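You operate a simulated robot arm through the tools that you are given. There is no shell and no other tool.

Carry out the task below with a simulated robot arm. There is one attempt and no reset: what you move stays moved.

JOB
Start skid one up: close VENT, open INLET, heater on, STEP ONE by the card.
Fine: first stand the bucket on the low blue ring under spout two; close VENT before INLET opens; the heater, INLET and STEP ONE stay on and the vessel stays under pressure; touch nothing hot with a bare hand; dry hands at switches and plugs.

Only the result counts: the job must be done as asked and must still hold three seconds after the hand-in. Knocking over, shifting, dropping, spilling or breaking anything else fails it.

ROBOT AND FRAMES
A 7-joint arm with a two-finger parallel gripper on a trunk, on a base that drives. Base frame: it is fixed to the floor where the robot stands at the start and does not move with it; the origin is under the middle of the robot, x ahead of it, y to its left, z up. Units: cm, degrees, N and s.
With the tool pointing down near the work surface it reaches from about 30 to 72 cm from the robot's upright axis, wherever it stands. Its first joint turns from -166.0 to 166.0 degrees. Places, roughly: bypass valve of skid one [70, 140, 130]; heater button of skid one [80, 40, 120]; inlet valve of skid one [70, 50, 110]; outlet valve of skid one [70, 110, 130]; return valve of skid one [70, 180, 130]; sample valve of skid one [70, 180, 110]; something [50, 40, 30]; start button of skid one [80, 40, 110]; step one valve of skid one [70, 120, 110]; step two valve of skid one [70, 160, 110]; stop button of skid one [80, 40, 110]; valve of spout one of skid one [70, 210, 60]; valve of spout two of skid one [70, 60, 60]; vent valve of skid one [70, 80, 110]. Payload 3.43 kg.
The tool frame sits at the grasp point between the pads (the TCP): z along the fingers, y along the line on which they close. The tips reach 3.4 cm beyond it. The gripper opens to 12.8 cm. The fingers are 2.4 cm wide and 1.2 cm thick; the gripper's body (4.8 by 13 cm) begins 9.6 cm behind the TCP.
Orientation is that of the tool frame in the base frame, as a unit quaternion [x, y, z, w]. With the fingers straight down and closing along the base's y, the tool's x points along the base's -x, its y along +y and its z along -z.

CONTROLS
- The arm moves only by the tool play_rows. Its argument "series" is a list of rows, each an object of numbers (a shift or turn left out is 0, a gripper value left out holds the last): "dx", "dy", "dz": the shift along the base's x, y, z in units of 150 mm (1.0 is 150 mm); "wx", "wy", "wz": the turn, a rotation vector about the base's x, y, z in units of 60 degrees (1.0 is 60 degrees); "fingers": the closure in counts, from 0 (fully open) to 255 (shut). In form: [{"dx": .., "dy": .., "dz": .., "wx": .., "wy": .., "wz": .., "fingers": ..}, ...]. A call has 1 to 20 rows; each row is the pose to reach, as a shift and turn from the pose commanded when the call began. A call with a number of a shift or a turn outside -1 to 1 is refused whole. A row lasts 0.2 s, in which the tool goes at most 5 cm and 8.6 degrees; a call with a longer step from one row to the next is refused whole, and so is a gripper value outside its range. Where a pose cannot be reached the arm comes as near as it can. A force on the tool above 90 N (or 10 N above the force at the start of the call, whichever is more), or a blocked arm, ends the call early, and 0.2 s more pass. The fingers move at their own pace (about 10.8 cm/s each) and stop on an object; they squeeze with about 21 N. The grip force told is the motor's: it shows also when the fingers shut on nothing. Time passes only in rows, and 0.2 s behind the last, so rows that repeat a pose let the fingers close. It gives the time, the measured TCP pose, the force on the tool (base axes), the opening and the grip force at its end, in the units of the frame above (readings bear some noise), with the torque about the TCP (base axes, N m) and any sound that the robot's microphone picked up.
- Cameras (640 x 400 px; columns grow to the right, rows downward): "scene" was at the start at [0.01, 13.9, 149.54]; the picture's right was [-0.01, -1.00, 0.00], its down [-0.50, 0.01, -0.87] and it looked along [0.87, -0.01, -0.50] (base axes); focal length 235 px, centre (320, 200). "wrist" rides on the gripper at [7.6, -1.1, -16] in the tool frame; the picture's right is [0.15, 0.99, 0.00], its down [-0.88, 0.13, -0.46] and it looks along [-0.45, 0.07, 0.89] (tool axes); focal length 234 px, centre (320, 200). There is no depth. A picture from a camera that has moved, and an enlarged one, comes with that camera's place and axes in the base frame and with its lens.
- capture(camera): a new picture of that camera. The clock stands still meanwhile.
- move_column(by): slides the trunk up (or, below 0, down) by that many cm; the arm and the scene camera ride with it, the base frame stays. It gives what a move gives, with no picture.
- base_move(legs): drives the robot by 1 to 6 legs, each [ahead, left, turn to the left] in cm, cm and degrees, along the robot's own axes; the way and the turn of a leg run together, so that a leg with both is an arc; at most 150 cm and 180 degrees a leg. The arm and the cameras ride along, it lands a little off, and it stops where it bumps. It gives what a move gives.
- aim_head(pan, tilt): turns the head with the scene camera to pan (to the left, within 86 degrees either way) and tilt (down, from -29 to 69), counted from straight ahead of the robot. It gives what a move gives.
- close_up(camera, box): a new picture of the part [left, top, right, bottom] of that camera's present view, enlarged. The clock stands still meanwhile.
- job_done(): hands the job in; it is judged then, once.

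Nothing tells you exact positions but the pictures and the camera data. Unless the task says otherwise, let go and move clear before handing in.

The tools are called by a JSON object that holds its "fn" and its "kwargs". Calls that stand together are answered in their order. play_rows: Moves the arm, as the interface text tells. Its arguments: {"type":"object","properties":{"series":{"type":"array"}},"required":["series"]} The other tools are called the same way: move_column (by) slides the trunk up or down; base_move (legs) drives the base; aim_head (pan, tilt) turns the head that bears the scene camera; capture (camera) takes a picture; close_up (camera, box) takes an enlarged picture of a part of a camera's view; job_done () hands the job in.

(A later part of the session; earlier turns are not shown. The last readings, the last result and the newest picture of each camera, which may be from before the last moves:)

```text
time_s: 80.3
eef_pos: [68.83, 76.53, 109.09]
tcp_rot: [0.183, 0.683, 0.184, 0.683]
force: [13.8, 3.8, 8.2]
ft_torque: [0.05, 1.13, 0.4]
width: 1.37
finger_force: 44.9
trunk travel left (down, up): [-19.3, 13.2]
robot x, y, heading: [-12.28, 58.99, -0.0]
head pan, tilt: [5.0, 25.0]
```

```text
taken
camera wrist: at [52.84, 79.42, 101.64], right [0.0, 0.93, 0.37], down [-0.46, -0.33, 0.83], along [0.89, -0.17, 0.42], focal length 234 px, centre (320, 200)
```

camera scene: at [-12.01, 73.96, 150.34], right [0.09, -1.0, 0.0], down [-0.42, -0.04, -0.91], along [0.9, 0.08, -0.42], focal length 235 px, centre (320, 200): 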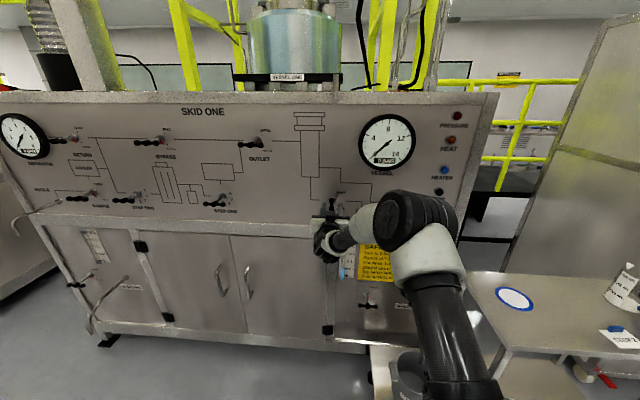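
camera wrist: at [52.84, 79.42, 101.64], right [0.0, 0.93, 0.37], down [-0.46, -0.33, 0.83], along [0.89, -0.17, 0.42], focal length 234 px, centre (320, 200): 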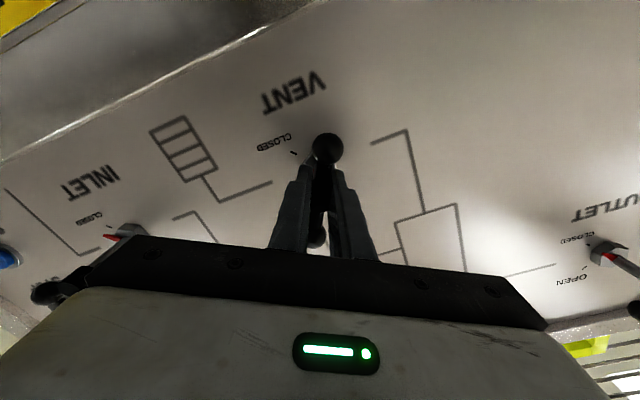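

The bar turns with the gripper (30° so far). Continuing to 60°.

{"fn": "play_rows", "kwargs": {"series": [{"wx": 0.1}, {"wx": 0.2}, {"wx": 0.3}, {"wx": 0.4}, {"wx": 0.5}, {"wx": 0.5}]}}

{"fn": "capture", "kwargs": {"camera": "wrist"}}

```text
time_s: 81.4
eef_pos: [69.36, 76.56, 109.12]
tcp_rot: [0.347, 0.646, 0.296, 0.612]
force: [10.7, -0.8, -13.5]
ft_torque: [-0.07, -2.14, 0.15]
width: 1.74
finger_force: 45.3
out of reach, approached as far as the arm can: row 2, 3, 4, 5
trunk travel left (down, up): [-19.3, 13.2]
robot x, y, heading: [-11.9, 59.01, -0.2]
head pan, tilt: [5.0, 25.0]
stopped in row 5: the force on the tool passed its limit at 97 N (the readings are from after the stop); the commanded pose is now the measured one
```

```text
taken
camera wrist: at [53.28, 82.74, 104.84], right [0.08, 0.7, 0.71], down [-0.43, -0.62, 0.66], along [0.9, -0.36, 0.25], focal length 234 px, centre (320, 200)
```

wrist: 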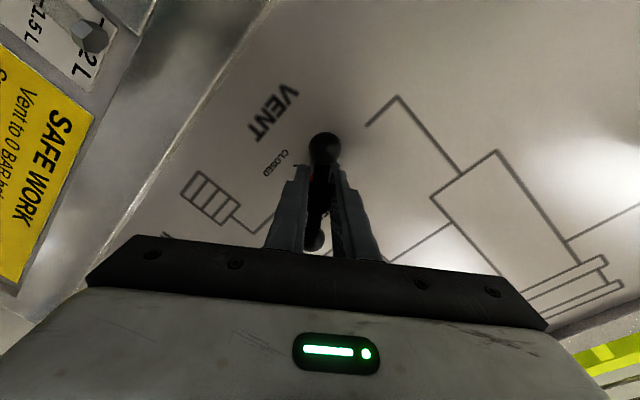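

The arm hit its roll limit near +55°; the valve is partly turned (~50°). I'll release, back out, and look.

{"fn": "play_rows", "kwargs": {"series": [{"fingers": 200}, {"fingers": 155}, {"fingers": 120}, {"fingers": 120}]}}

{"fn": "play_rows", "kwargs": {"series": [{"dx": -0.1}, {"dx": -0.3}, {"dx": -0.5}, {"dx": -0.7}, {"dx": -0.8}, {"dx": -0.8}]}}

{"fn": "capture", "kwargs": {"camera": "wrist"}}

```text
time_s: 82.4
eef_pos: [69.24, 76.76, 109.41]
tcp_rot: [0.345, 0.645, 0.298, 0.613]
force: [0.3, 0.4, -0.9]
ft_torque: [0.01, -0.01, 0.02]
width: 6.78
finger_force: 0.0
trunk travel left (down, up): [-19.3, 13.2]
robot x, y, heading: [-12.71, 58.96, -0.3]
head pan, tilt: [5.0, 25.0]
```

```text
time_s: 83.8
eef_pos: [57.23, 76.96, 109.39]
tcp_rot: [0.345, 0.645, 0.298, 0.613]
force: [-0.3, 0.1, 0.7]
ft_torque: [-0.01, -0.02, -0.06]
width: 6.76
finger_force: 0.1
trunk travel left (down, up): [-19.3, 13.2]
robot x, y, heading: [-12.16, 59.09, -0.1]
head pan, tilt: [5.0, 25.0]
```

```text
taken
camera wrist: at [40.97, 83.09, 105.03], right [0.08, 0.7, 0.71], down [-0.44, -0.62, 0.65], along [0.9, -0.36, 0.25], focal length 234 px, centre (320, 200)
```

wrist: 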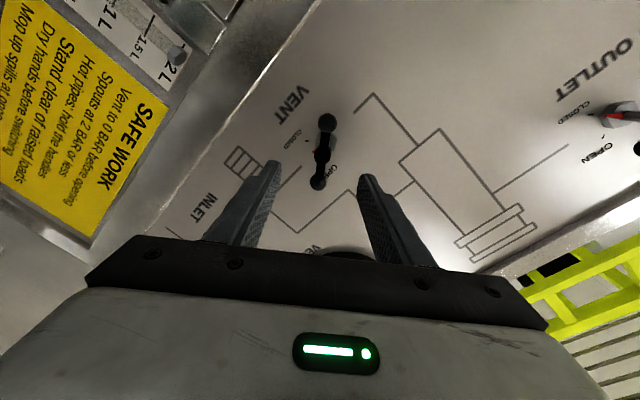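

VENT is turned about 54° of 90°. I'll straighten the tool, close the fingers and push the upper-right knob down the rest of the way.

{"fn": "play_rows", "kwargs": {"series": [{"wx": -0.129, "wy": -0.006, "wz": 0.009, "fingers": 255}, {"wx": -0.258, "wy": -0.013, "wz": 0.019}, {"wx": -0.387, "wy": -0.019, "wz": 0.028}, {"wx": -0.516, "wy": -0.026, "wz": 0.038}, {"wx": -0.645, "wy": -0.032, "wz": 0.047, "dy": -0.13, "dz": 0.15}, {"wx": -0.774, "wy": -0.038, "wz": 0.057, "dy": -0.26, "dz": 0.3}, {"wx": -0.903, "wy": -0.045, "wz": 0.066, "dy": -0.26, "dz": 0.45}, {"wx": -0.903, "wy": -0.045, "wz": 0.066, "dy": -0.26, "dz": 0.45}]}}

{"fn": "capture", "kwargs": {"camera": "wrist"}}

{"fn": "close_up", "kwargs": {"camera": "scene", "box": [290, 90, 480, 270]}}

```text
time_s: 85.6
eef_pos: [57.14, 72.58, 116.22]
tcp_rot: [-0.001, 0.707, 0.0, 0.707]
force: [0.2, 0.9, -0.7]
ft_torque: [-0.02, 0.0, -0.01]
width: 0.0
finger_force: 21.1
trunk travel left (down, up): [-19.3, 13.2]
robot x, y, heading: [-12.52, 58.71, -0.2]
head pan, tilt: [5.0, 25.0]
```

```text
taken
camera wrist: at [41.19, 71.53, 108.43], right [0.0, 0.99, -0.15], down [-0.46, 0.13, 0.88], along [0.89, 0.07, 0.45], focal length 234 px, centre (320, 200)
```

wrist: 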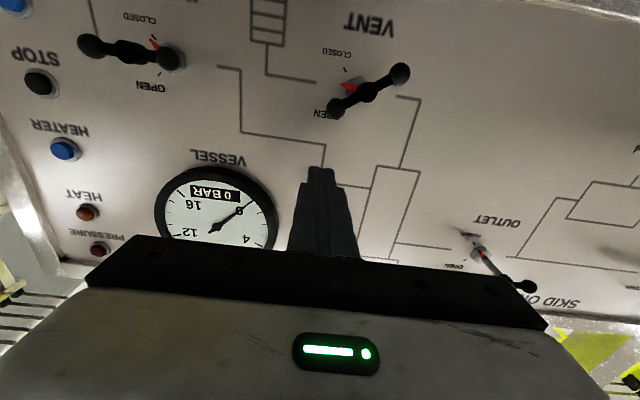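

```text
2.22 times, centred on (385, 180) of scene
camera zoom: at [-12.06, 73.91, 150.34], right [0.08, -1.0, 0.0], down [-0.42, -0.04, -0.91], along [0.9, 0.08, -0.42], focal length 522 px, centre (176, 244)
```

zoom: 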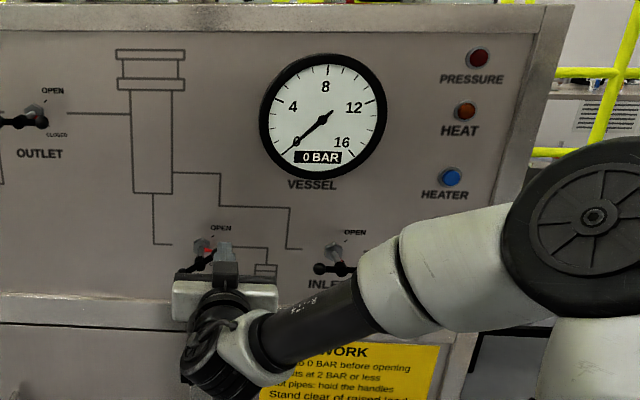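

Now forward above the knob and push it down.

{"fn": "play_rows", "kwargs": {"series": [{"dx": 0.25, "dy": 0.03}, {"dx": 0.5, "dy": 0.03}, {"dx": 0.72, "dy": 0.03}, {"dx": 0.72, "dy": 0.03, "dz": -0.1}, {"dx": 0.72, "dy": 0.03, "dz": -0.2}, {"dx": 0.72, "dy": 0.03, "dz": -0.27}, {"dx": 0.72, "dy": 0.03, "dz": -0.27}]}}

{"fn": "capture", "kwargs": {"camera": "wrist"}}

```text
time_s: 87.2
eef_pos: [67.82, 73.39, 112.02]
tcp_rot: [0.001, 0.707, 0.0, 0.707]
force: [0.4, -1.0, 2.3]
ft_torque: [-0.02, -0.03, -0.01]
width: 0.0
finger_force: 21.1
trunk travel left (down, up): [-19.3, 13.2]
robot x, y, heading: [-11.91, 59.55, -0.1]
head pan, tilt: [5.0, 25.0]
```

```text
taken
camera wrist: at [51.89, 72.26, 104.27], right [0.0, 0.99, -0.15], down [-0.46, 0.13, 0.88], along [0.89, 0.07, 0.45], focal length 234 px, centre (320, 200)
```

wrist: 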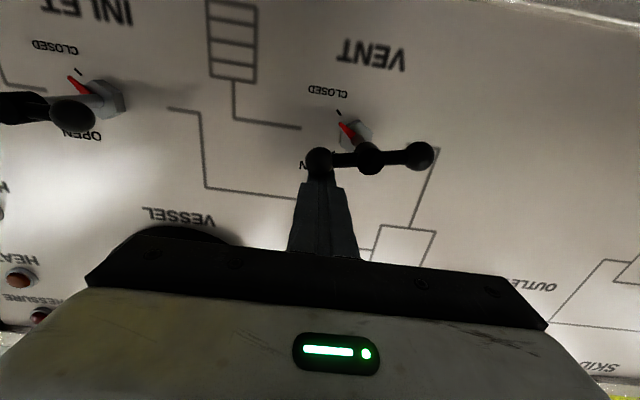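

Almost at CLOSED with little force. Pushing down a bit more until it stops.

{"fn": "play_rows", "kwargs": {"series": [{"dz": -0.03}, {"dz": -0.06}, {"dz": -0.08}, {"dz": -0.08}]}}

{"fn": "close_up", "kwargs": {"camera": "wrist", "box": [240, 40, 460, 210]}}

```text
time_s: 88.2
eef_pos: [67.91, 73.19, 111.3]
tcp_rot: [0.0, 0.705, 0.001, 0.709]
force: [4.0, 0.1, 12.1]
ft_torque: [-0.03, -0.09, 0.0]
width: 0.01
finger_force: 20.5
trunk travel left (down, up): [-19.3, 13.2]
robot x, y, heading: [-12.24, 59.09, -0.4]
head pan, tilt: [5.0, 25.0]
```

```text
2.35 times, centred on (350, 125) of wrist
camera zoom: at [51.99, 72.23, 103.44], right [0.0, 0.99, -0.15], down [-0.46, 0.13, 0.88], along [0.89, 0.07, 0.46], focal length 551 px, centre (249, 376)
```

zoom: 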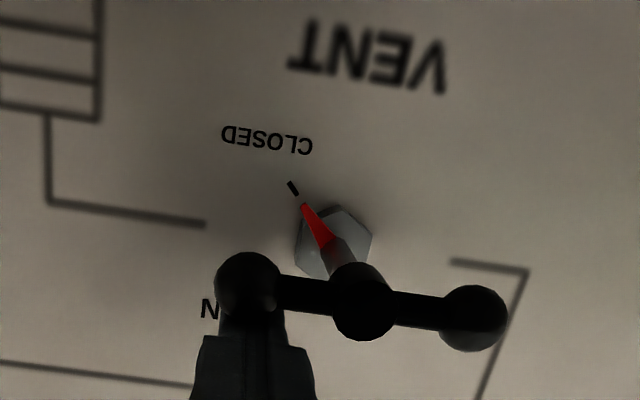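

VENT points right at its CLOSED tick with force building (end stop). One tiny extra push, then lift off and move to INLET.

{"fn": "play_rows", "kwargs": {"series": [{"dz": -0.02}, {"dz": -0.02}]}}

{"fn": "play_rows", "kwargs": {"series": [{"dz": 0.1}, {"dz": 0.25}, {"dz": 0.35}, {"dz": 0.35, "dx": -0.3}, {"dz": 0.35, "dx": -0.6}, {"dz": 0.35, "dx": -0.75}, {"dz": 0.35, "dx": -0.75}]}}

{"fn": "capture", "kwargs": {"camera": "wrist"}}

{"fn": "close_up", "kwargs": {"camera": "scene", "box": [290, 90, 480, 270]}}

```text
time_s: 88.8
eef_pos: [67.91, 73.25, 111.42]
tcp_rot: [0.001, 0.703, 0.0, 0.711]
force: [8.3, 2.3, 25.4]
ft_torque: [-0.05, -0.28, 0.16]
width: 0.0
finger_force: 21.0
trunk travel left (down, up): [-19.3, 13.2]
robot x, y, heading: [-12.4, 59.15, -0.1]
head pan, tilt: [5.0, 25.0]
```

```text
time_s: 90.4
eef_pos: [56.78, 73.21, 116.07]
tcp_rot: [0.001, 0.707, 0.0, 0.707]
force: [-0.6, -0.1, -0.4]
ft_torque: [0.03, -0.03, -0.01]
width: 0.0
finger_force: 21.0
trunk travel left (down, up): [-19.3, 13.2]
robot x, y, heading: [-12.29, 58.98, -0.3]
head pan, tilt: [5.0, 25.0]
```

```text
taken
camera wrist: at [40.8, 72.14, 108.26], right [0.0, 0.99, -0.15], down [-0.46, 0.13, 0.88], along [0.89, 0.07, 0.45], focal length 234 px, centre (320, 200)
```

wrist: 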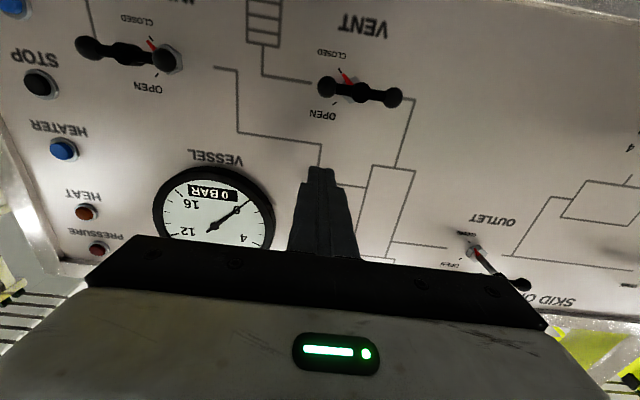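

```text
2.22 times, centred on (385, 180) of scene
camera zoom: at [-12.06, 73.91, 150.34], right [0.08, -1.0, 0.0], down [-0.42, -0.04, -0.91], along [0.9, 0.08, -0.42], focal length 522 px, centre (176, 244)
```

zoom: 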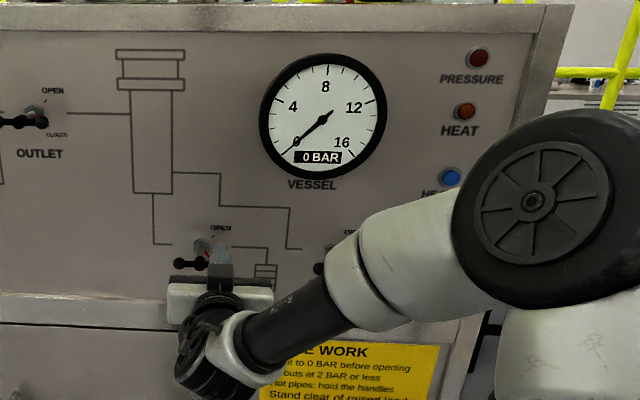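

VENT is closed. INLET hub ≈ [69, 52.3, 108.75] with knobs ±3.7 along y; I'll push its left knob down and around (counter-clockwise). Lining up above the left knob.

{"fn": "play_rows", "kwargs": {"series": [{"dy": -0.25}, {"dy": -0.5}, {"dy": -0.75}, {"dy": -1.0, "dz": -0.1}, {"dy": -1.0, "dz": -0.15}]}}

{"fn": "play_rows", "kwargs": {"series": [{"dy": -0.14}, {"dy": -0.14}]}}

{"fn": "capture", "kwargs": {"camera": "wrist"}}

```text
time_s: 91.6
eef_pos: [56.79, 64.81, 114.89]
tcp_rot: [0.024, 0.71, -0.023, 0.703]
force: [1.2, -0.5, 0.1]
ft_torque: [-0.02, 0.0, -0.05]
width: 0.02
finger_force: 21.5
out of reach, approached as far as the arm can: row 2, 3, 4, 5
trunk travel left (down, up): [-19.3, 13.2]
robot x, y, heading: [-12.05, 59.27, -0.2]
head pan, tilt: [5.0, 25.0]
```

```text
time_s: 92.2
eef_pos: [56.64, 63.82, 115.02]
tcp_rot: [0.028, 0.71, -0.027, 0.703]
force: [0.8, 0.0, -0.5]
ft_torque: [-0.01, 0.02, -0.01]
width: 0.0
finger_force: 20.8
out of reach, approached as far as the arm can: row 1, 2
trunk travel left (down, up): [-19.3, 13.2]
robot x, y, heading: [-12.31, 58.91, -0.2]
head pan, tilt: [5.0, 25.0]
```

```text
taken
camera wrist: at [40.53, 64.06, 107.31], right [0.08, 0.99, -0.14], down [-0.44, 0.16, 0.89], along [0.9, 0.0, 0.44], focal length 234 px, centre (320, 200)
```

wrist: 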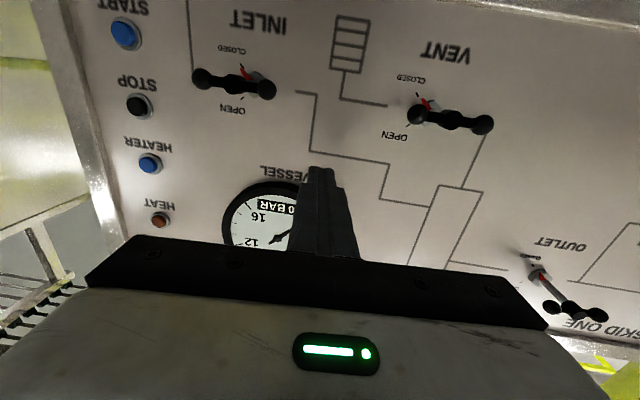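

The arm can't swing that far right with this wrist, so I'll return to the good pose and drive the base right instead.

{"fn": "play_rows", "kwargs": {"series": [{"dy": 0.25}, {"dy": 0.5}, {"dy": 0.75}, {"dy": 1.0}, {"dy": 1.0}]}}

```text
time_s: 93.4
eef_pos: [56.59, 78.77, 114.77]
tcp_rot: [0.024, 0.71, -0.023, 0.704]
force: [0.1, 0.0, -0.5]
ft_torque: [-0.01, -0.02, 0.03]
width: 0.0
finger_force: 21.3
trunk travel left (down, up): [-19.3, 13.2]
robot x, y, heading: [-12.34, 59.03, -0.3]
head pan, tilt: [5.0, 25.0]
```

{"fn": "play_rows", "kwargs": {"series": [{"dy": -0.09, "wz": 0.064, "wy": -0.008}, {"dy": -0.18, "wz": 0.064, "wy": -0.008}, {"dy": -0.18, "wz": 0.064, "wy": -0.008}]}}

{"fn": "base_move", "kwargs": {"legs": [[0, -20, 0]]}}

{"fn": "capture", "kwargs": {"camera": "wrist"}}

{"fn": "capture", "kwargs": {"camera": "scene"}}

```text
time_s: 94.2
eef_pos: [56.5, 76.27, 114.75]
tcp_rot: [0.0, 0.707, 0.001, 0.707]
force: [-0.3, -0.2, 0.2]
ft_torque: [0.01, 0.02, 0.0]
width: 0.01
finger_force: 20.7
trunk travel left (down, up): [-19.3, 13.2]
robot x, y, heading: [-12.59, 59.17, -0.2]
head pan, tilt: [5.0, 25.0]
```

```text
time_s: 96.8
eef_pos: [56.38, 56.34, 114.72]
tcp_rot: [-0.001, 0.707, 0.002, 0.707]
force: [-0.1, 0.1, 0.7]
ft_torque: [0.03, 0.0, -0.01]
width: 0.0
finger_force: 21.5
trunk travel left (down, up): [-19.3, 13.2]
robot x, y, heading: [-12.46, 39.5, 0.0]
head pan, tilt: [5.0, 25.0]
```

```text
taken
camera wrist: at [40.4, 55.27, 106.99], right [0.0, 0.99, -0.14], down [-0.46, 0.13, 0.88], along [0.89, 0.07, 0.45], focal length 234 px, centre (320, 200)
```

wrist: 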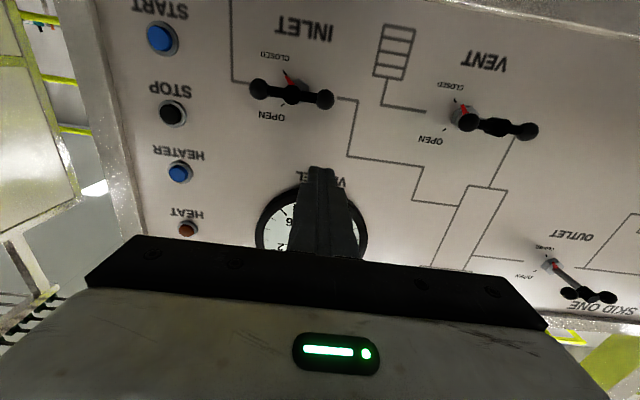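

```text
taken
camera scene: at [-12.11, 53.87, 150.34], right [0.09, -1.0, 0.0], down [-0.42, -0.04, -0.91], along [0.9, 0.08, -0.42], focal length 235 px, centre (320, 200)
```

scene: 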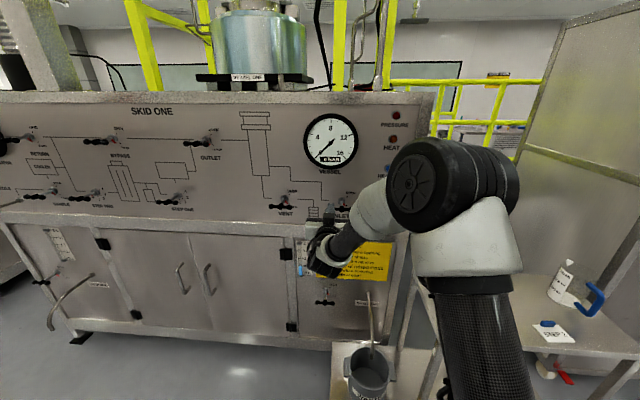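

Everything is lined up: left INLET knob at about [69, 56.2, 108.7]. Forward, then push down along the arc to ~45° first.

{"fn": "play_rows", "kwargs": {"series": [{"dx": 0.25}, {"dx": 0.5}, {"dx": 0.76}, {"dx": 0.76, "dz": -0.12}, {"dx": 0.76, "dy": -0.007, "dz": -0.233}, {"dx": 0.76, "dy": 0.028, "dz": -0.304}, {"dx": 0.76, "dy": 0.043, "dz": -0.381}, {"dx": 0.76, "dy": 0.038, "dz": -0.459}, {"dx": 0.76, "dy": 0.038, "dz": -0.459}]}}

{"fn": "capture", "kwargs": {"camera": "wrist"}}

```text
time_s: 98.8
eef_pos: [67.71, 57.21, 107.79]
tcp_rot: [0.0, 0.708, 0.003, 0.706]
force: [-0.1, 3.4, -1.2]
ft_torque: [0.06, 0.01, 0.04]
width: 0.01
finger_force: 21.0
trunk travel left (down, up): [-19.3, 13.2]
robot x, y, heading: [-12.12, 38.82, 0.2]
head pan, tilt: [5.0, 25.0]
```

```text
taken
camera wrist: at [51.72, 56.05, 100.11], right [0.0, 0.99, -0.14], down [-0.45, 0.13, 0.88], along [0.89, 0.07, 0.45], focal length 234 px, centre (320, 200)
```

wrist: 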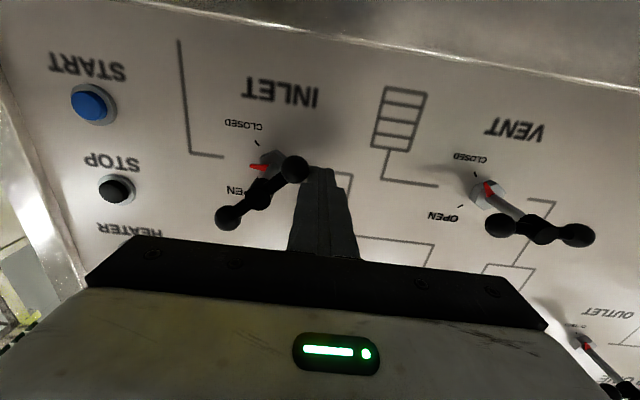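

Good, about 45° turned. Completing the arc.

{"fn": "play_rows", "kwargs": {"series": [{"dy": -0.025, "dz": -0.075}, {"dy": -0.069, "dz": -0.14}, {"dy": -0.1, "dz": -0.17}, {"dy": -0.128, "dz": -0.19}, {"dy": -0.128, "dz": -0.19}]}}

{"fn": "close_up", "kwargs": {"camera": "wrist", "box": [180, 60, 380, 240]}}

```text
time_s: 100.0
eef_pos: [67.82, 55.04, 104.92]
tcp_rot: [0.0, 0.707, 0.001, 0.707]
force: [-0.4, 2.1, 1.8]
ft_torque: [-0.01, -0.03, 0.04]
width: 0.01
finger_force: 20.9
trunk travel left (down, up): [-19.3, 13.2]
robot x, y, heading: [-12.23, 39.16, 0.1]
head pan, tilt: [5.0, 25.0]
```

```text
2.22 times, centred on (280, 150) of wrist
camera zoom: at [51.77, 53.92, 97.22], right [0.0, 0.99, -0.14], down [-0.46, 0.13, 0.88], along [0.89, 0.07, 0.45], focal length 520 px, centre (409, 311)
```

zoom: 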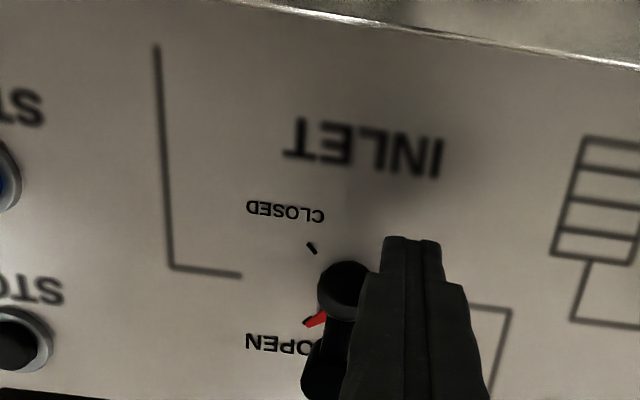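

Nearly at OPEN. Pushing the knob a little further right until the stop.

{"fn": "play_rows", "kwargs": {"series": [{"dy": -0.025}, {"dy": -0.05}, {"dy": -0.05}]}}

{"fn": "close_up", "kwargs": {"camera": "wrist", "box": [180, 60, 380, 240]}}

```text
time_s: 100.8
eef_pos: [67.87, 54.54, 104.8]
tcp_rot: [-0.001, 0.708, 0.002, 0.706]
force: [1.8, 9.8, -3.1]
ft_torque: [-0.05, 0.03, 0.12]
width: 0.0
finger_force: 21.2
trunk travel left (down, up): [-19.3, 13.2]
robot x, y, heading: [-12.04, 39.11, -0.1]
head pan, tilt: [5.0, 25.0]
```

```text
2.22 times, centred on (280, 150) of wrist
camera zoom: at [51.74, 53.46, 97.14], right [-0.01, 0.99, -0.15], down [-0.45, 0.13, 0.88], along [0.89, 0.07, 0.45], focal length 520 px, centre (409, 311)
```

zoom: 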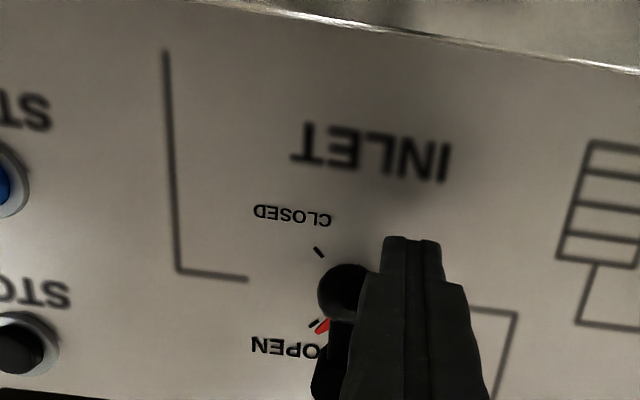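

Force is building at the stop. One last small nudge, then back away and check pointer and gauge.

{"fn": "play_rows", "kwargs": {"series": [{"dy": -0.025}, {"dy": -0.025}]}}

{"fn": "play_rows", "kwargs": {"series": [{"dy": 0.1}, {"dy": 0.2}, {"dy": 0.2, "dx": -0.3}, {"dy": 0.2, "dx": -0.6}, {"dy": 0.2, "dx": -0.8}, {"dy": 0.2, "dx": -0.8}]}}

{"fn": "capture", "kwargs": {"camera": "wrist"}}

{"fn": "close_up", "kwargs": {"camera": "wrist", "box": [130, 60, 380, 240]}}

{"fn": "close_up", "kwargs": {"camera": "scene", "box": [240, 90, 430, 230]}}

```text
time_s: 101.4
eef_pos: [67.64, 54.62, 104.8]
tcp_rot: [-0.003, 0.708, 0.003, 0.706]
force: [3.3, 24.7, -6.5]
ft_torque: [-0.06, 0.06, 0.19]
width: 0.0
finger_force: 21.1
trunk travel left (down, up): [-19.3, 13.2]
robot x, y, heading: [-12.42, 39.49, 0.1]
head pan, tilt: [5.0, 25.0]
```

```text
time_s: 102.8
eef_pos: [55.85, 57.05, 105.0]
tcp_rot: [0.001, 0.707, 0.0, 0.707]
force: [-0.1, 0.1, -0.1]
ft_torque: [0.0, 0.02, -0.03]
width: 0.0
finger_force: 21.0
trunk travel left (down, up): [-19.3, 13.2]
robot x, y, heading: [-12.05, 39.08, -0.2]
head pan, tilt: [5.0, 25.0]
```

```text
taken
camera wrist: at [39.82, 55.94, 97.2], right [0.0, 0.99, -0.14], down [-0.46, 0.13, 0.88], along [0.89, 0.07, 0.45], focal length 234 px, centre (320, 200)
```

wrist: 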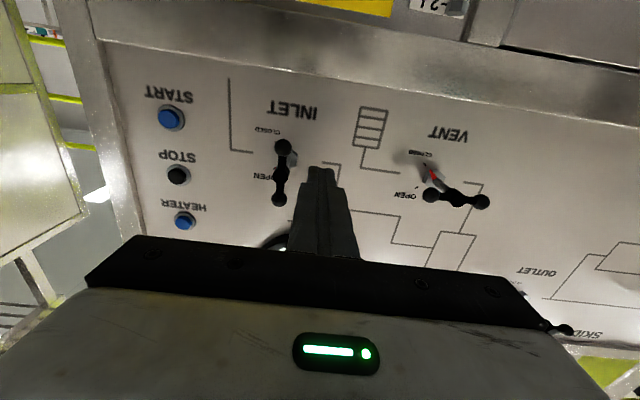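

```text
2.22 times, centred on (255, 150) of wrist
camera zoom: at [39.82, 55.94, 97.2], right [0.0, 0.99, -0.14], down [-0.46, 0.13, 0.88], along [0.89, 0.07, 0.45], focal length 520 px, centre (464, 311)
```

zoom: 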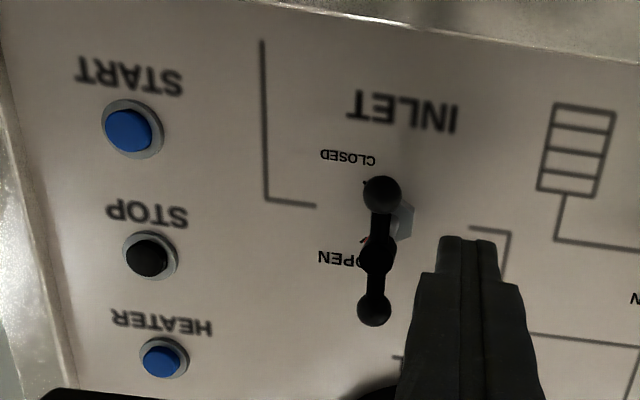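

```text
2.86 times, centred on (335, 160) of scene
camera zoom: at [-12.12, 53.87, 150.34], right [0.09, -1.0, 0.0], down [-0.42, -0.04, -0.91], along [0.9, 0.08, -0.42], focal length 670 px, centre (277, 314)
```

zoom: 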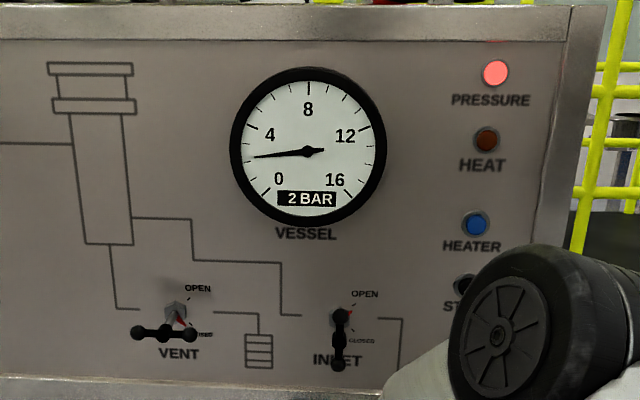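

INLET is open, the vessel reads 2 BAR and the PRESSURE lamp is lit. The HEATER button is about [76, 35, 123.4]; I raise the trunk and drive right to reach it.

{"fn": "move_column", "kwargs": {"by": 12}}

{"fn": "play_rows", "kwargs": {"series": [{"dz": 0.2}, {"dz": 0.42}, {"dz": 0.42}]}}

{"fn": "base_move", "kwargs": {"legs": [[0, -22, 0]]}}

{"fn": "capture", "kwargs": {"camera": "wrist"}}

{"fn": "capture", "kwargs": {"camera": "scene"}}

```text
time_s: 104.3
eef_pos: [55.89, 56.95, 116.89]
tcp_rot: [0.0, 0.707, 0.002, 0.707]
force: [0.0, -0.2, 0.7]
ft_torque: [0.0, 0.04, 0.01]
width: 0.03
finger_force: 20.7
trunk travel left (down, up): [-31.3, 1.2]
robot x, y, heading: [-12.16, 38.74, -0.1]
head pan, tilt: [5.0, 25.0]
```

```text
time_s: 105.1
eef_pos: [55.78, 57.0, 123.31]
tcp_rot: [-0.001, 0.707, 0.002, 0.707]
force: [0.4, -0.9, 0.0]
ft_torque: [0.04, 0.03, -0.02]
width: 0.0
finger_force: 21.2
trunk travel left (down, up): [-31.3, 1.2]
robot x, y, heading: [-12.6, 39.03, 0.1]
head pan, tilt: [5.0, 25.0]
```

```text
time_s: 107.8
eef_pos: [55.81, 34.54, 123.24]
tcp_rot: [0.0, 0.707, 0.001, 0.707]
force: [-1.0, -0.1, 0.2]
ft_torque: [0.01, 0.02, 0.02]
width: 0.01
finger_force: 20.4
trunk travel left (down, up): [-31.3, 1.2]
robot x, y, heading: [-12.21, 16.85, -0.4]
head pan, tilt: [5.0, 25.0]
```

```text
taken
camera wrist: at [39.84, 33.53, 115.47], right [0.0, 0.99, -0.14], down [-0.46, 0.13, 0.88], along [0.89, 0.07, 0.45], focal length 234 px, centre (320, 200)
```

wrist: 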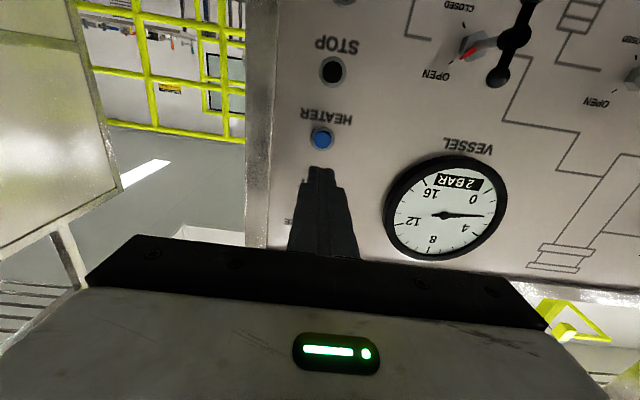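

```text
taken
camera scene: at [-12.11, 31.59, 162.34], right [0.08, -1.0, 0.0], down [-0.42, -0.04, -0.91], along [0.9, 0.08, -0.42], focal length 235 px, centre (320, 200)
```

scene: 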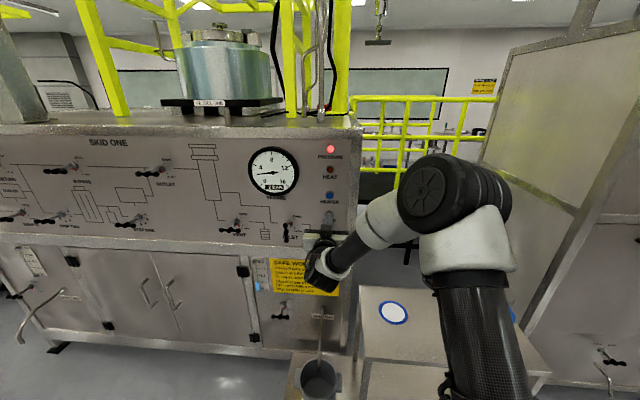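

The HEATER button is straight ahead of the fingertips. Approaching, then pressing slowly.

{"fn": "play_rows", "kwargs": {"series": [{"dx": 0.25, "dy": 0.035}, {"dx": 0.5, "dy": 0.035}, {"dx": 0.75, "dy": 0.035}, {"dx": 0.95, "dy": 0.035}, {"dx": 0.95, "dy": 0.035}]}}

{"fn": "capture", "kwargs": {"camera": "wrist"}}

```text
time_s: 109.0
eef_pos: [70.1, 35.25, 123.39]
tcp_rot: [0.0, 0.707, 0.001, 0.707]
force: [-0.1, -0.6, -0.1]
ft_torque: [-0.02, -0.02, 0.01]
width: 0.0
finger_force: 20.6
trunk travel left (down, up): [-31.3, 1.2]
robot x, y, heading: [-12.46, 16.83, -0.3]
head pan, tilt: [5.0, 25.0]
```

```text
taken
camera wrist: at [54.01, 34.23, 115.6], right [0.0, 0.99, -0.14], down [-0.46, 0.13, 0.88], along [0.89, 0.07, 0.45], focal length 234 px, centre (320, 200)
```

wrist: 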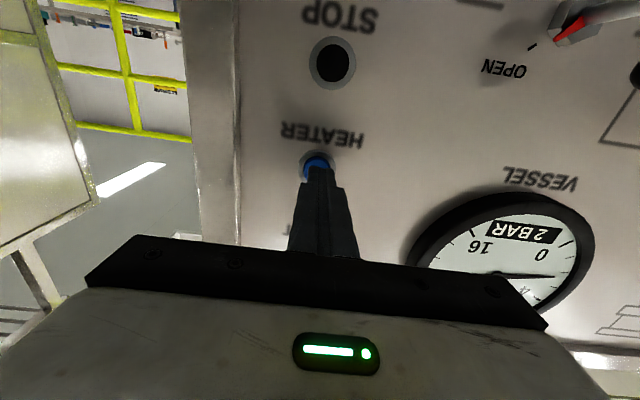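

{"fn": "play_rows", "kwargs": {"series": [{"dx": 0.04, "dy": -0.01}, {"dx": 0.08, "dy": -0.01}, {"dx": 0.12, "dy": -0.01}, {"dx": 0.12, "dy": -0.01}]}}

```text
time_s: 110.0
eef_pos: [71.86, 34.87, 123.33]
tcp_rot: [0.001, 0.707, 0.001, 0.707]
force: [-2.7, -0.4, -1.9]
ft_torque: [-0.01, 0.0, -0.04]
width: 0.0
finger_force: 21.6
trunk travel left (down, up): [-31.3, 1.2]
robot x, y, heading: [-12.34, 16.65, -0.2]
head pan, tilt: [5.0, 25.0]
heard: click
```

A click was heard. I back off and check the HEAT lamp.

{"fn": "play_rows", "kwargs": {"series": [{"dx": -0.1}, {"dx": -0.3}, {"dx": -0.55}, {"dx": -0.8}, {"dx": -1.0}, {"dx": -1.0}]}}

{"fn": "close_up", "kwargs": {"camera": "scene", "box": [220, 120, 380, 250]}}

{"fn": "capture", "kwargs": {"camera": "wrist"}}

```text
time_s: 111.4
eef_pos: [56.62, 35.16, 123.05]
tcp_rot: [0.002, 0.707, 0.0, 0.707]
force: [-0.4, -0.4, 0.1]
ft_torque: [-0.01, 0.04, 0.02]
width: 0.01
finger_force: 21.3
trunk travel left (down, up): [-31.3, 1.2]
robot x, y, heading: [-11.95, 16.47, -0.4]
head pan, tilt: [5.0, 25.0]
```

```text
3.08 times, centred on (300, 185) of scene
camera zoom: at [-12.12, 31.6, 162.34], right [0.08, -1.0, 0.0], down [-0.42, -0.04, -0.91], along [0.9, 0.08, -0.42], focal length 722 px, centre (382, 246)
```

zoom: 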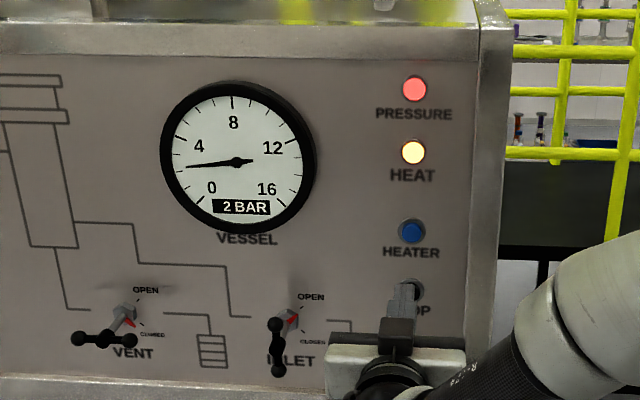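

```text
taken
camera wrist: at [40.7, 34.02, 115.35], right [0.0, 0.99, -0.14], down [-0.46, 0.13, 0.88], along [0.89, 0.07, 0.45], focal length 234 px, centre (320, 200)
```

wrist: 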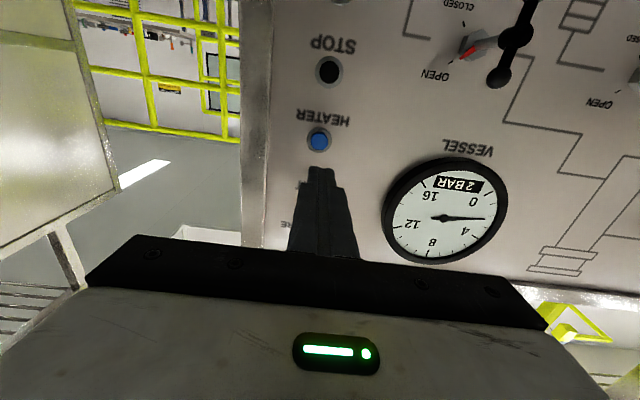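

HEAT lamp is on. Now to STEP ONE: retract slightly, lower the trunk, and drive left to its front.

{"fn": "play_rows", "kwargs": {"series": [{"dx": -0.2}, {"dx": -0.35}, {"dx": -0.35}]}}

{"fn": "move_column", "kwargs": {"by": -12}}

{"fn": "base_move", "kwargs": {"legs": [[0, 90, 0]]}}

{"fn": "capture", "kwargs": {"camera": "wrist"}}

{"fn": "capture", "kwargs": {"camera": "scene"}}

```text
time_s: 112.2
eef_pos: [51.63, 34.98, 123.1]
tcp_rot: [0.0, 0.707, 0.001, 0.707]
force: [-0.9, 0.3, -0.3]
ft_torque: [0.02, 0.0, 0.01]
width: 0.0
finger_force: 21.0
trunk travel left (down, up): [-31.3, 1.2]
robot x, y, heading: [-12.37, 16.89, -0.5]
head pan, tilt: [5.0, 25.0]
```

```text
time_s: 113.7
eef_pos: [51.51, 34.93, 111.06]
tcp_rot: [0.001, 0.707, 0.001, 0.707]
force: [-0.4, -0.3, 0.6]
ft_torque: [-0.01, 0.01, -0.01]
width: 0.02
finger_force: 20.6
trunk travel left (down, up): [-19.3, 13.2]
robot x, y, heading: [-12.18, 16.55, -0.3]
head pan, tilt: [5.0, 25.0]
```

```text
time_s: 122.7
eef_pos: [52.02, 124.19, 111.15]
tcp_rot: [0.003, 0.707, -0.001, 0.707]
force: [0.1, 0.6, -0.1]
ft_torque: [0.02, 0.05, -0.02]
width: 0.02
finger_force: 21.0
trunk travel left (down, up): [-19.3, 13.2]
robot x, y, heading: [-11.58, 106.5, -0.6]
head pan, tilt: [5.0, 25.0]
```

```text
taken
camera wrist: at [36.11, 123.24, 103.4], right [0.01, 0.99, -0.14], down [-0.45, 0.13, 0.88], along [0.89, 0.06, 0.45], focal length 234 px, centre (320, 200)
```

wrist: 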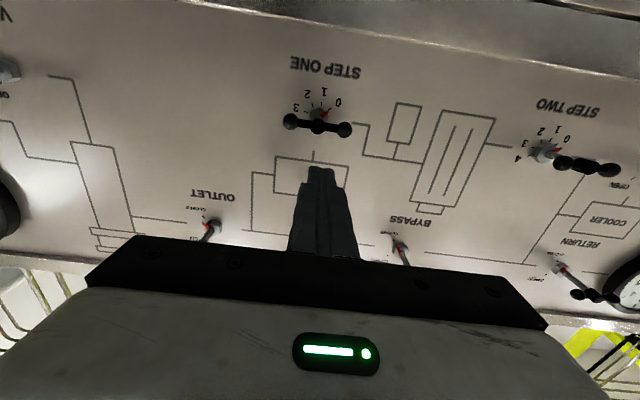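

```text
taken
camera scene: at [-11.53, 121.13, 150.34], right [0.08, -1.0, 0.0], down [-0.42, -0.03, -0.91], along [0.9, 0.07, -0.42], focal length 235 px, centre (320, 200)
```

scene: 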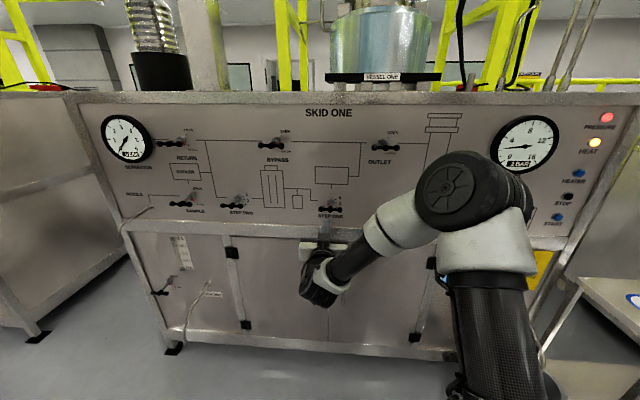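

{"fn": "close_up", "kwargs": {"camera": "wrist", "box": [270, 70, 370, 150]}}

{"fn": "close_up", "kwargs": {"camera": "scene", "box": [300, 180, 360, 225]}}

{"fn": "close_up", "kwargs": {"camera": "wrist", "box": [180, 180, 430, 270]}}

```text
5.00 times, centred on (320, 110) of wrist
camera zoom: at [36.11, 123.24, 103.4], right [0.01, 0.99, -0.14], down [-0.45, 0.13, 0.88], along [0.89, 0.06, 0.45], focal length 1171 px, centre (320, 650)
```

zoom: 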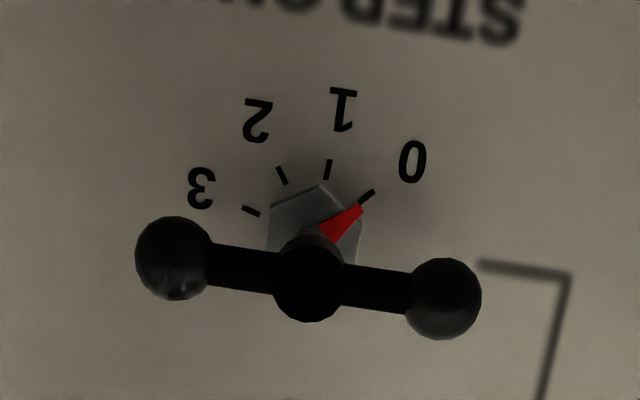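

```text
8.89 times, centred on (330, 202) of scene
camera zoom: at [-11.53, 121.13, 150.34], right [0.08, -1.0, 0.0], down [-0.42, -0.03, -0.91], along [0.9, 0.07, -0.42], focal length 2086 px, centre (231, 178)
```

zoom: 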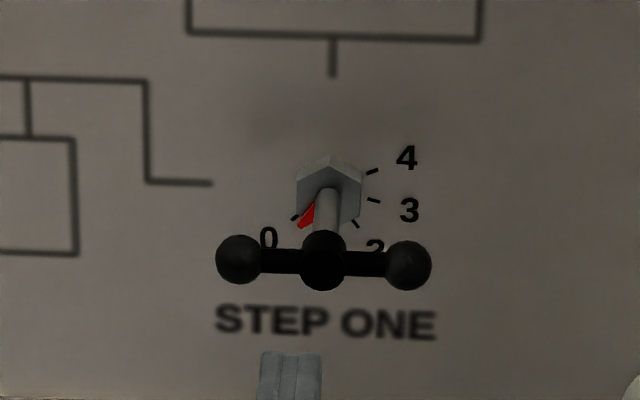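

```text
2.56 times, centred on (305, 225) of wrist
camera zoom: at [36.11, 123.24, 103.4], right [0.01, 0.99, -0.14], down [-0.45, 0.13, 0.88], along [0.89, 0.06, 0.45], focal length 600 px, centre (358, 136)
```

zoom: 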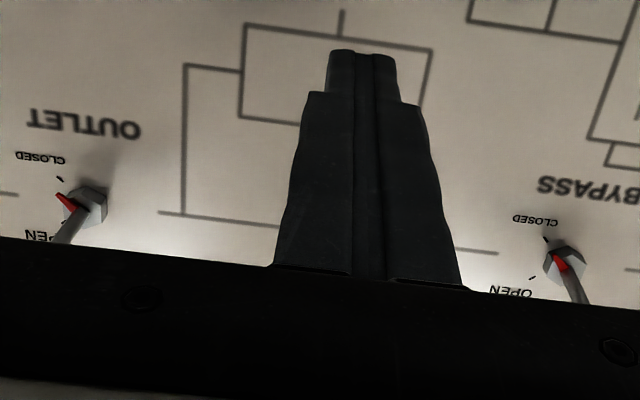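

STEP ONE is at 0, bar horizontal; ticks are 40° apart, so position 2 is an 80° counter-clockwise turn. Hub ≈ [69, 123.6, 108.9]. I line up above the left knob.

{"fn": "play_rows", "kwargs": {"series": [{"dx": 0.15, "dy": 0.1, "dz": 0.08}, {"dx": 0.35, "dy": 0.2, "dz": 0.17}, {"dx": 0.5, "dy": 0.21, "dz": 0.17}, {"dx": 0.5, "dy": 0.21, "dz": 0.17}]}}

{"fn": "capture", "kwargs": {"camera": "wrist"}}

```text
time_s: 123.7
eef_pos: [59.76, 127.43, 113.77]
tcp_rot: [0.003, 0.707, -0.001, 0.707]
force: [0.0, 0.1, 0.3]
ft_torque: [-0.02, 0.01, 0.02]
width: 0.0
finger_force: 21.4
trunk travel left (down, up): [-19.3, 13.2]
robot x, y, heading: [-11.72, 105.72, -0.7]
head pan, tilt: [5.0, 25.0]
```

```text
taken
camera wrist: at [43.66, 126.45, 105.92], right [0.01, 0.99, -0.14], down [-0.45, 0.13, 0.88], along [0.89, 0.06, 0.45], focal length 234 px, centre (320, 200)
```

wrist: 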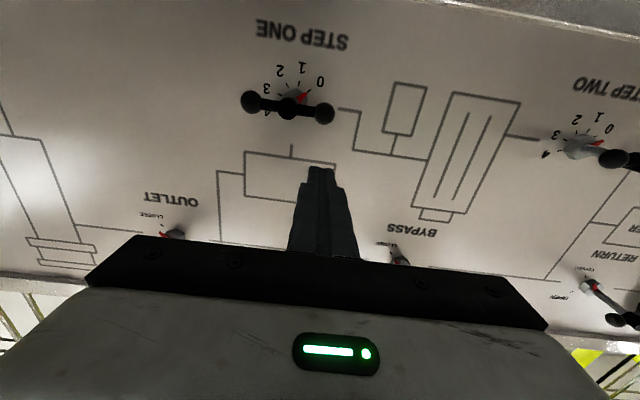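

Aligned. Forward and push down along the arc to about 60°, then check.

{"fn": "play_rows", "kwargs": {"series": [{"dx": 0.2}, {"dx": 0.4}, {"dx": 0.54}, {"dx": 0.54, "dz": -0.08}, {"dx": 0.54, "dy": -0.005, "dz": -0.165}, {"dx": 0.54, "dy": 0.029, "dz": -0.235}, {"dx": 0.54, "dy": 0.045, "dz": -0.312}, {"dx": 0.54, "dy": 0.039, "dz": -0.39}, {"dx": 0.54, "dy": 0.014, "dz": -0.465}, {"dx": 0.54, "dy": 0.014, "dz": -0.465}]}}

{"fn": "capture", "kwargs": {"camera": "wrist"}}

{"fn": "close_up", "kwargs": {"camera": "scene", "box": [300, 180, 360, 225]}}

```text
time_s: 125.9
eef_pos: [67.58, 127.7, 106.74]
tcp_rot: [0.003, 0.708, 0.0, 0.706]
force: [-0.7, 3.0, -1.0]
ft_torque: [0.03, 0.04, 0.02]
width: 0.01
finger_force: 21.0
trunk travel left (down, up): [-19.3, 13.2]
robot x, y, heading: [-12.05, 106.23, -0.5]
head pan, tilt: [5.0, 25.0]
```

```text
taken
camera wrist: at [51.63, 126.67, 98.88], right [0.0, 0.99, -0.14], down [-0.45, 0.13, 0.88], along [0.89, 0.06, 0.45], focal length 234 px, centre (320, 200)
```

wrist: 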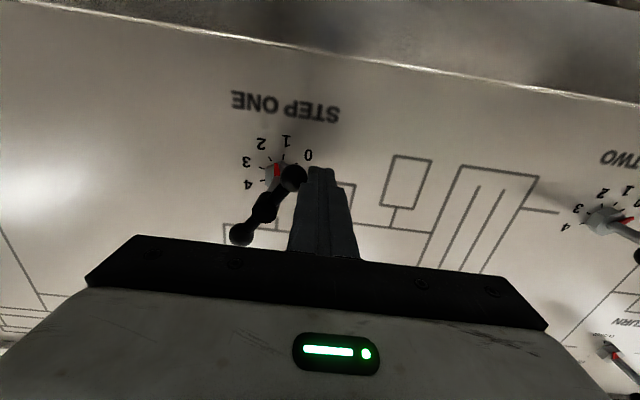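

```text
8.89 times, centred on (330, 202) of scene
camera zoom: at [-11.54, 121.16, 150.34], right [0.08, -1.0, 0.0], down [-0.42, -0.03, -0.91], along [0.9, 0.07, -0.42], focal length 2086 px, centre (231, 178)
```

zoom: 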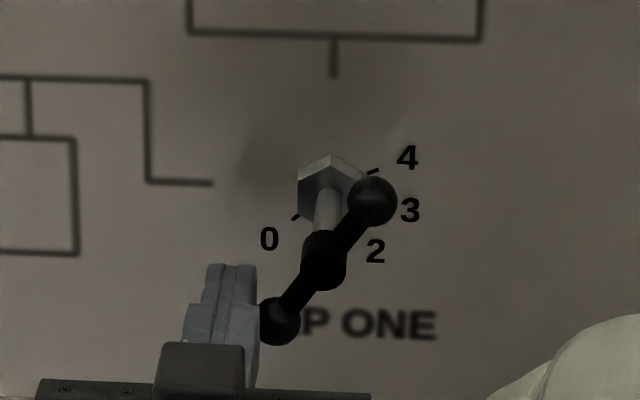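

Turned about 55°. Pushing on to ~75° and checking.

{"fn": "play_rows", "kwargs": {"series": [{"dy": -0.015, "dz": -0.06}, {"dy": -0.035, "dz": -0.1}, {"dy": -0.05, "dz": -0.11}, {"dy": -0.05, "dz": -0.11}]}}

{"fn": "close_up", "kwargs": {"camera": "wrist", "box": [220, 110, 340, 230]}}

{"fn": "close_up", "kwargs": {"camera": "scene", "box": [300, 180, 360, 225]}}

```text
time_s: 126.9
eef_pos: [67.69, 126.73, 104.97]
tcp_rot: [0.001, 0.707, -0.001, 0.707]
force: [1.6, 2.3, 0.4]
ft_torque: [-0.01, -0.01, 0.02]
width: 0.0
finger_force: 21.2
trunk travel left (down, up): [-19.3, 13.2]
robot x, y, heading: [-11.63, 106.36, -0.4]
head pan, tilt: [5.0, 25.0]
```

```text
3.33 times, centred on (280, 170) of wrist
camera zoom: at [51.7, 125.84, 97.28], right [0.01, 0.99, -0.14], down [-0.45, 0.13, 0.88], along [0.89, 0.06, 0.45], focal length 781 px, centre (453, 300)
```

zoom: 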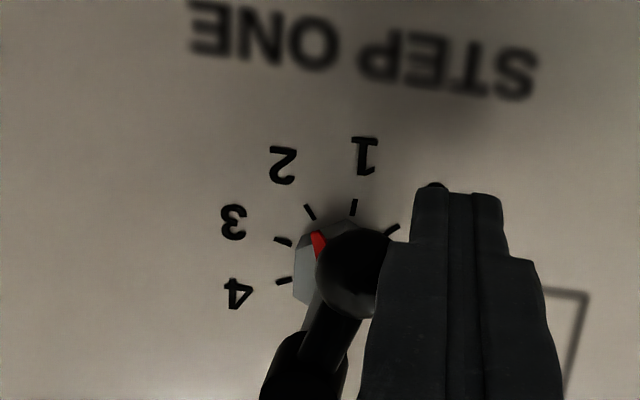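

```text
8.89 times, centred on (330, 202) of scene
camera zoom: at [-11.52, 121.15, 150.34], right [0.08, -1.0, 0.0], down [-0.42, -0.03, -0.91], along [0.9, 0.07, -0.42], focal length 2086 px, centre (231, 178)
```

zoom: 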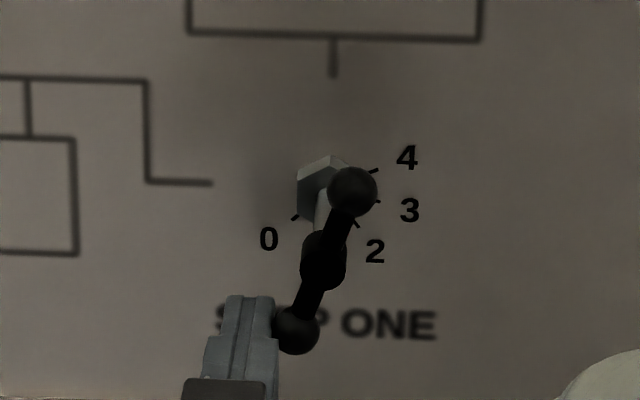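

Now about 70°. Nudging 0.6 cm further for 80°.

{"fn": "play_rows", "kwargs": {"series": [{"dy": -0.02}, {"dy": -0.038}, {"dy": -0.038}]}}

{"fn": "close_up", "kwargs": {"camera": "wrist", "box": [220, 110, 340, 230]}}

{"fn": "close_up", "kwargs": {"camera": "scene", "box": [300, 180, 360, 225]}}

```text
time_s: 127.7
eef_pos: [67.8, 126.21, 105.06]
tcp_rot: [0.002, 0.708, -0.001, 0.706]
force: [-1.0, 5.1, -4.1]
ft_torque: [0.07, 0.05, 0.04]
width: 0.01
finger_force: 21.2
trunk travel left (down, up): [-19.3, 13.2]
robot x, y, heading: [-11.69, 106.33, -0.3]
head pan, tilt: [5.0, 25.0]
```

```text
3.33 times, centred on (280, 170) of wrist
camera zoom: at [51.73, 125.32, 97.25], right [0.0, 0.99, -0.15], down [-0.45, 0.13, 0.88], along [0.89, 0.06, 0.45], focal length 781 px, centre (453, 300)
```

zoom: 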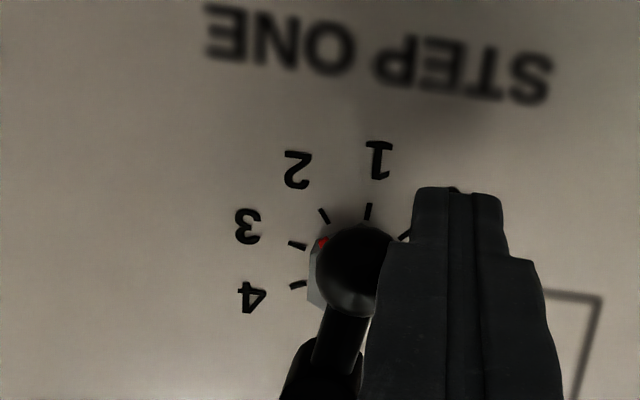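

```text
8.89 times, centred on (330, 202) of scene
camera zoom: at [-11.5, 121.19, 150.33], right [0.08, -1.0, 0.0], down [-0.42, -0.03, -0.91], along [0.9, 0.07, -0.42], focal length 2086 px, centre (231, 178)
```

zoom: 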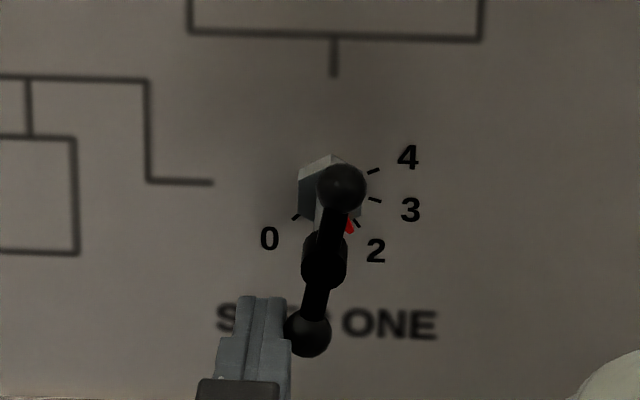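

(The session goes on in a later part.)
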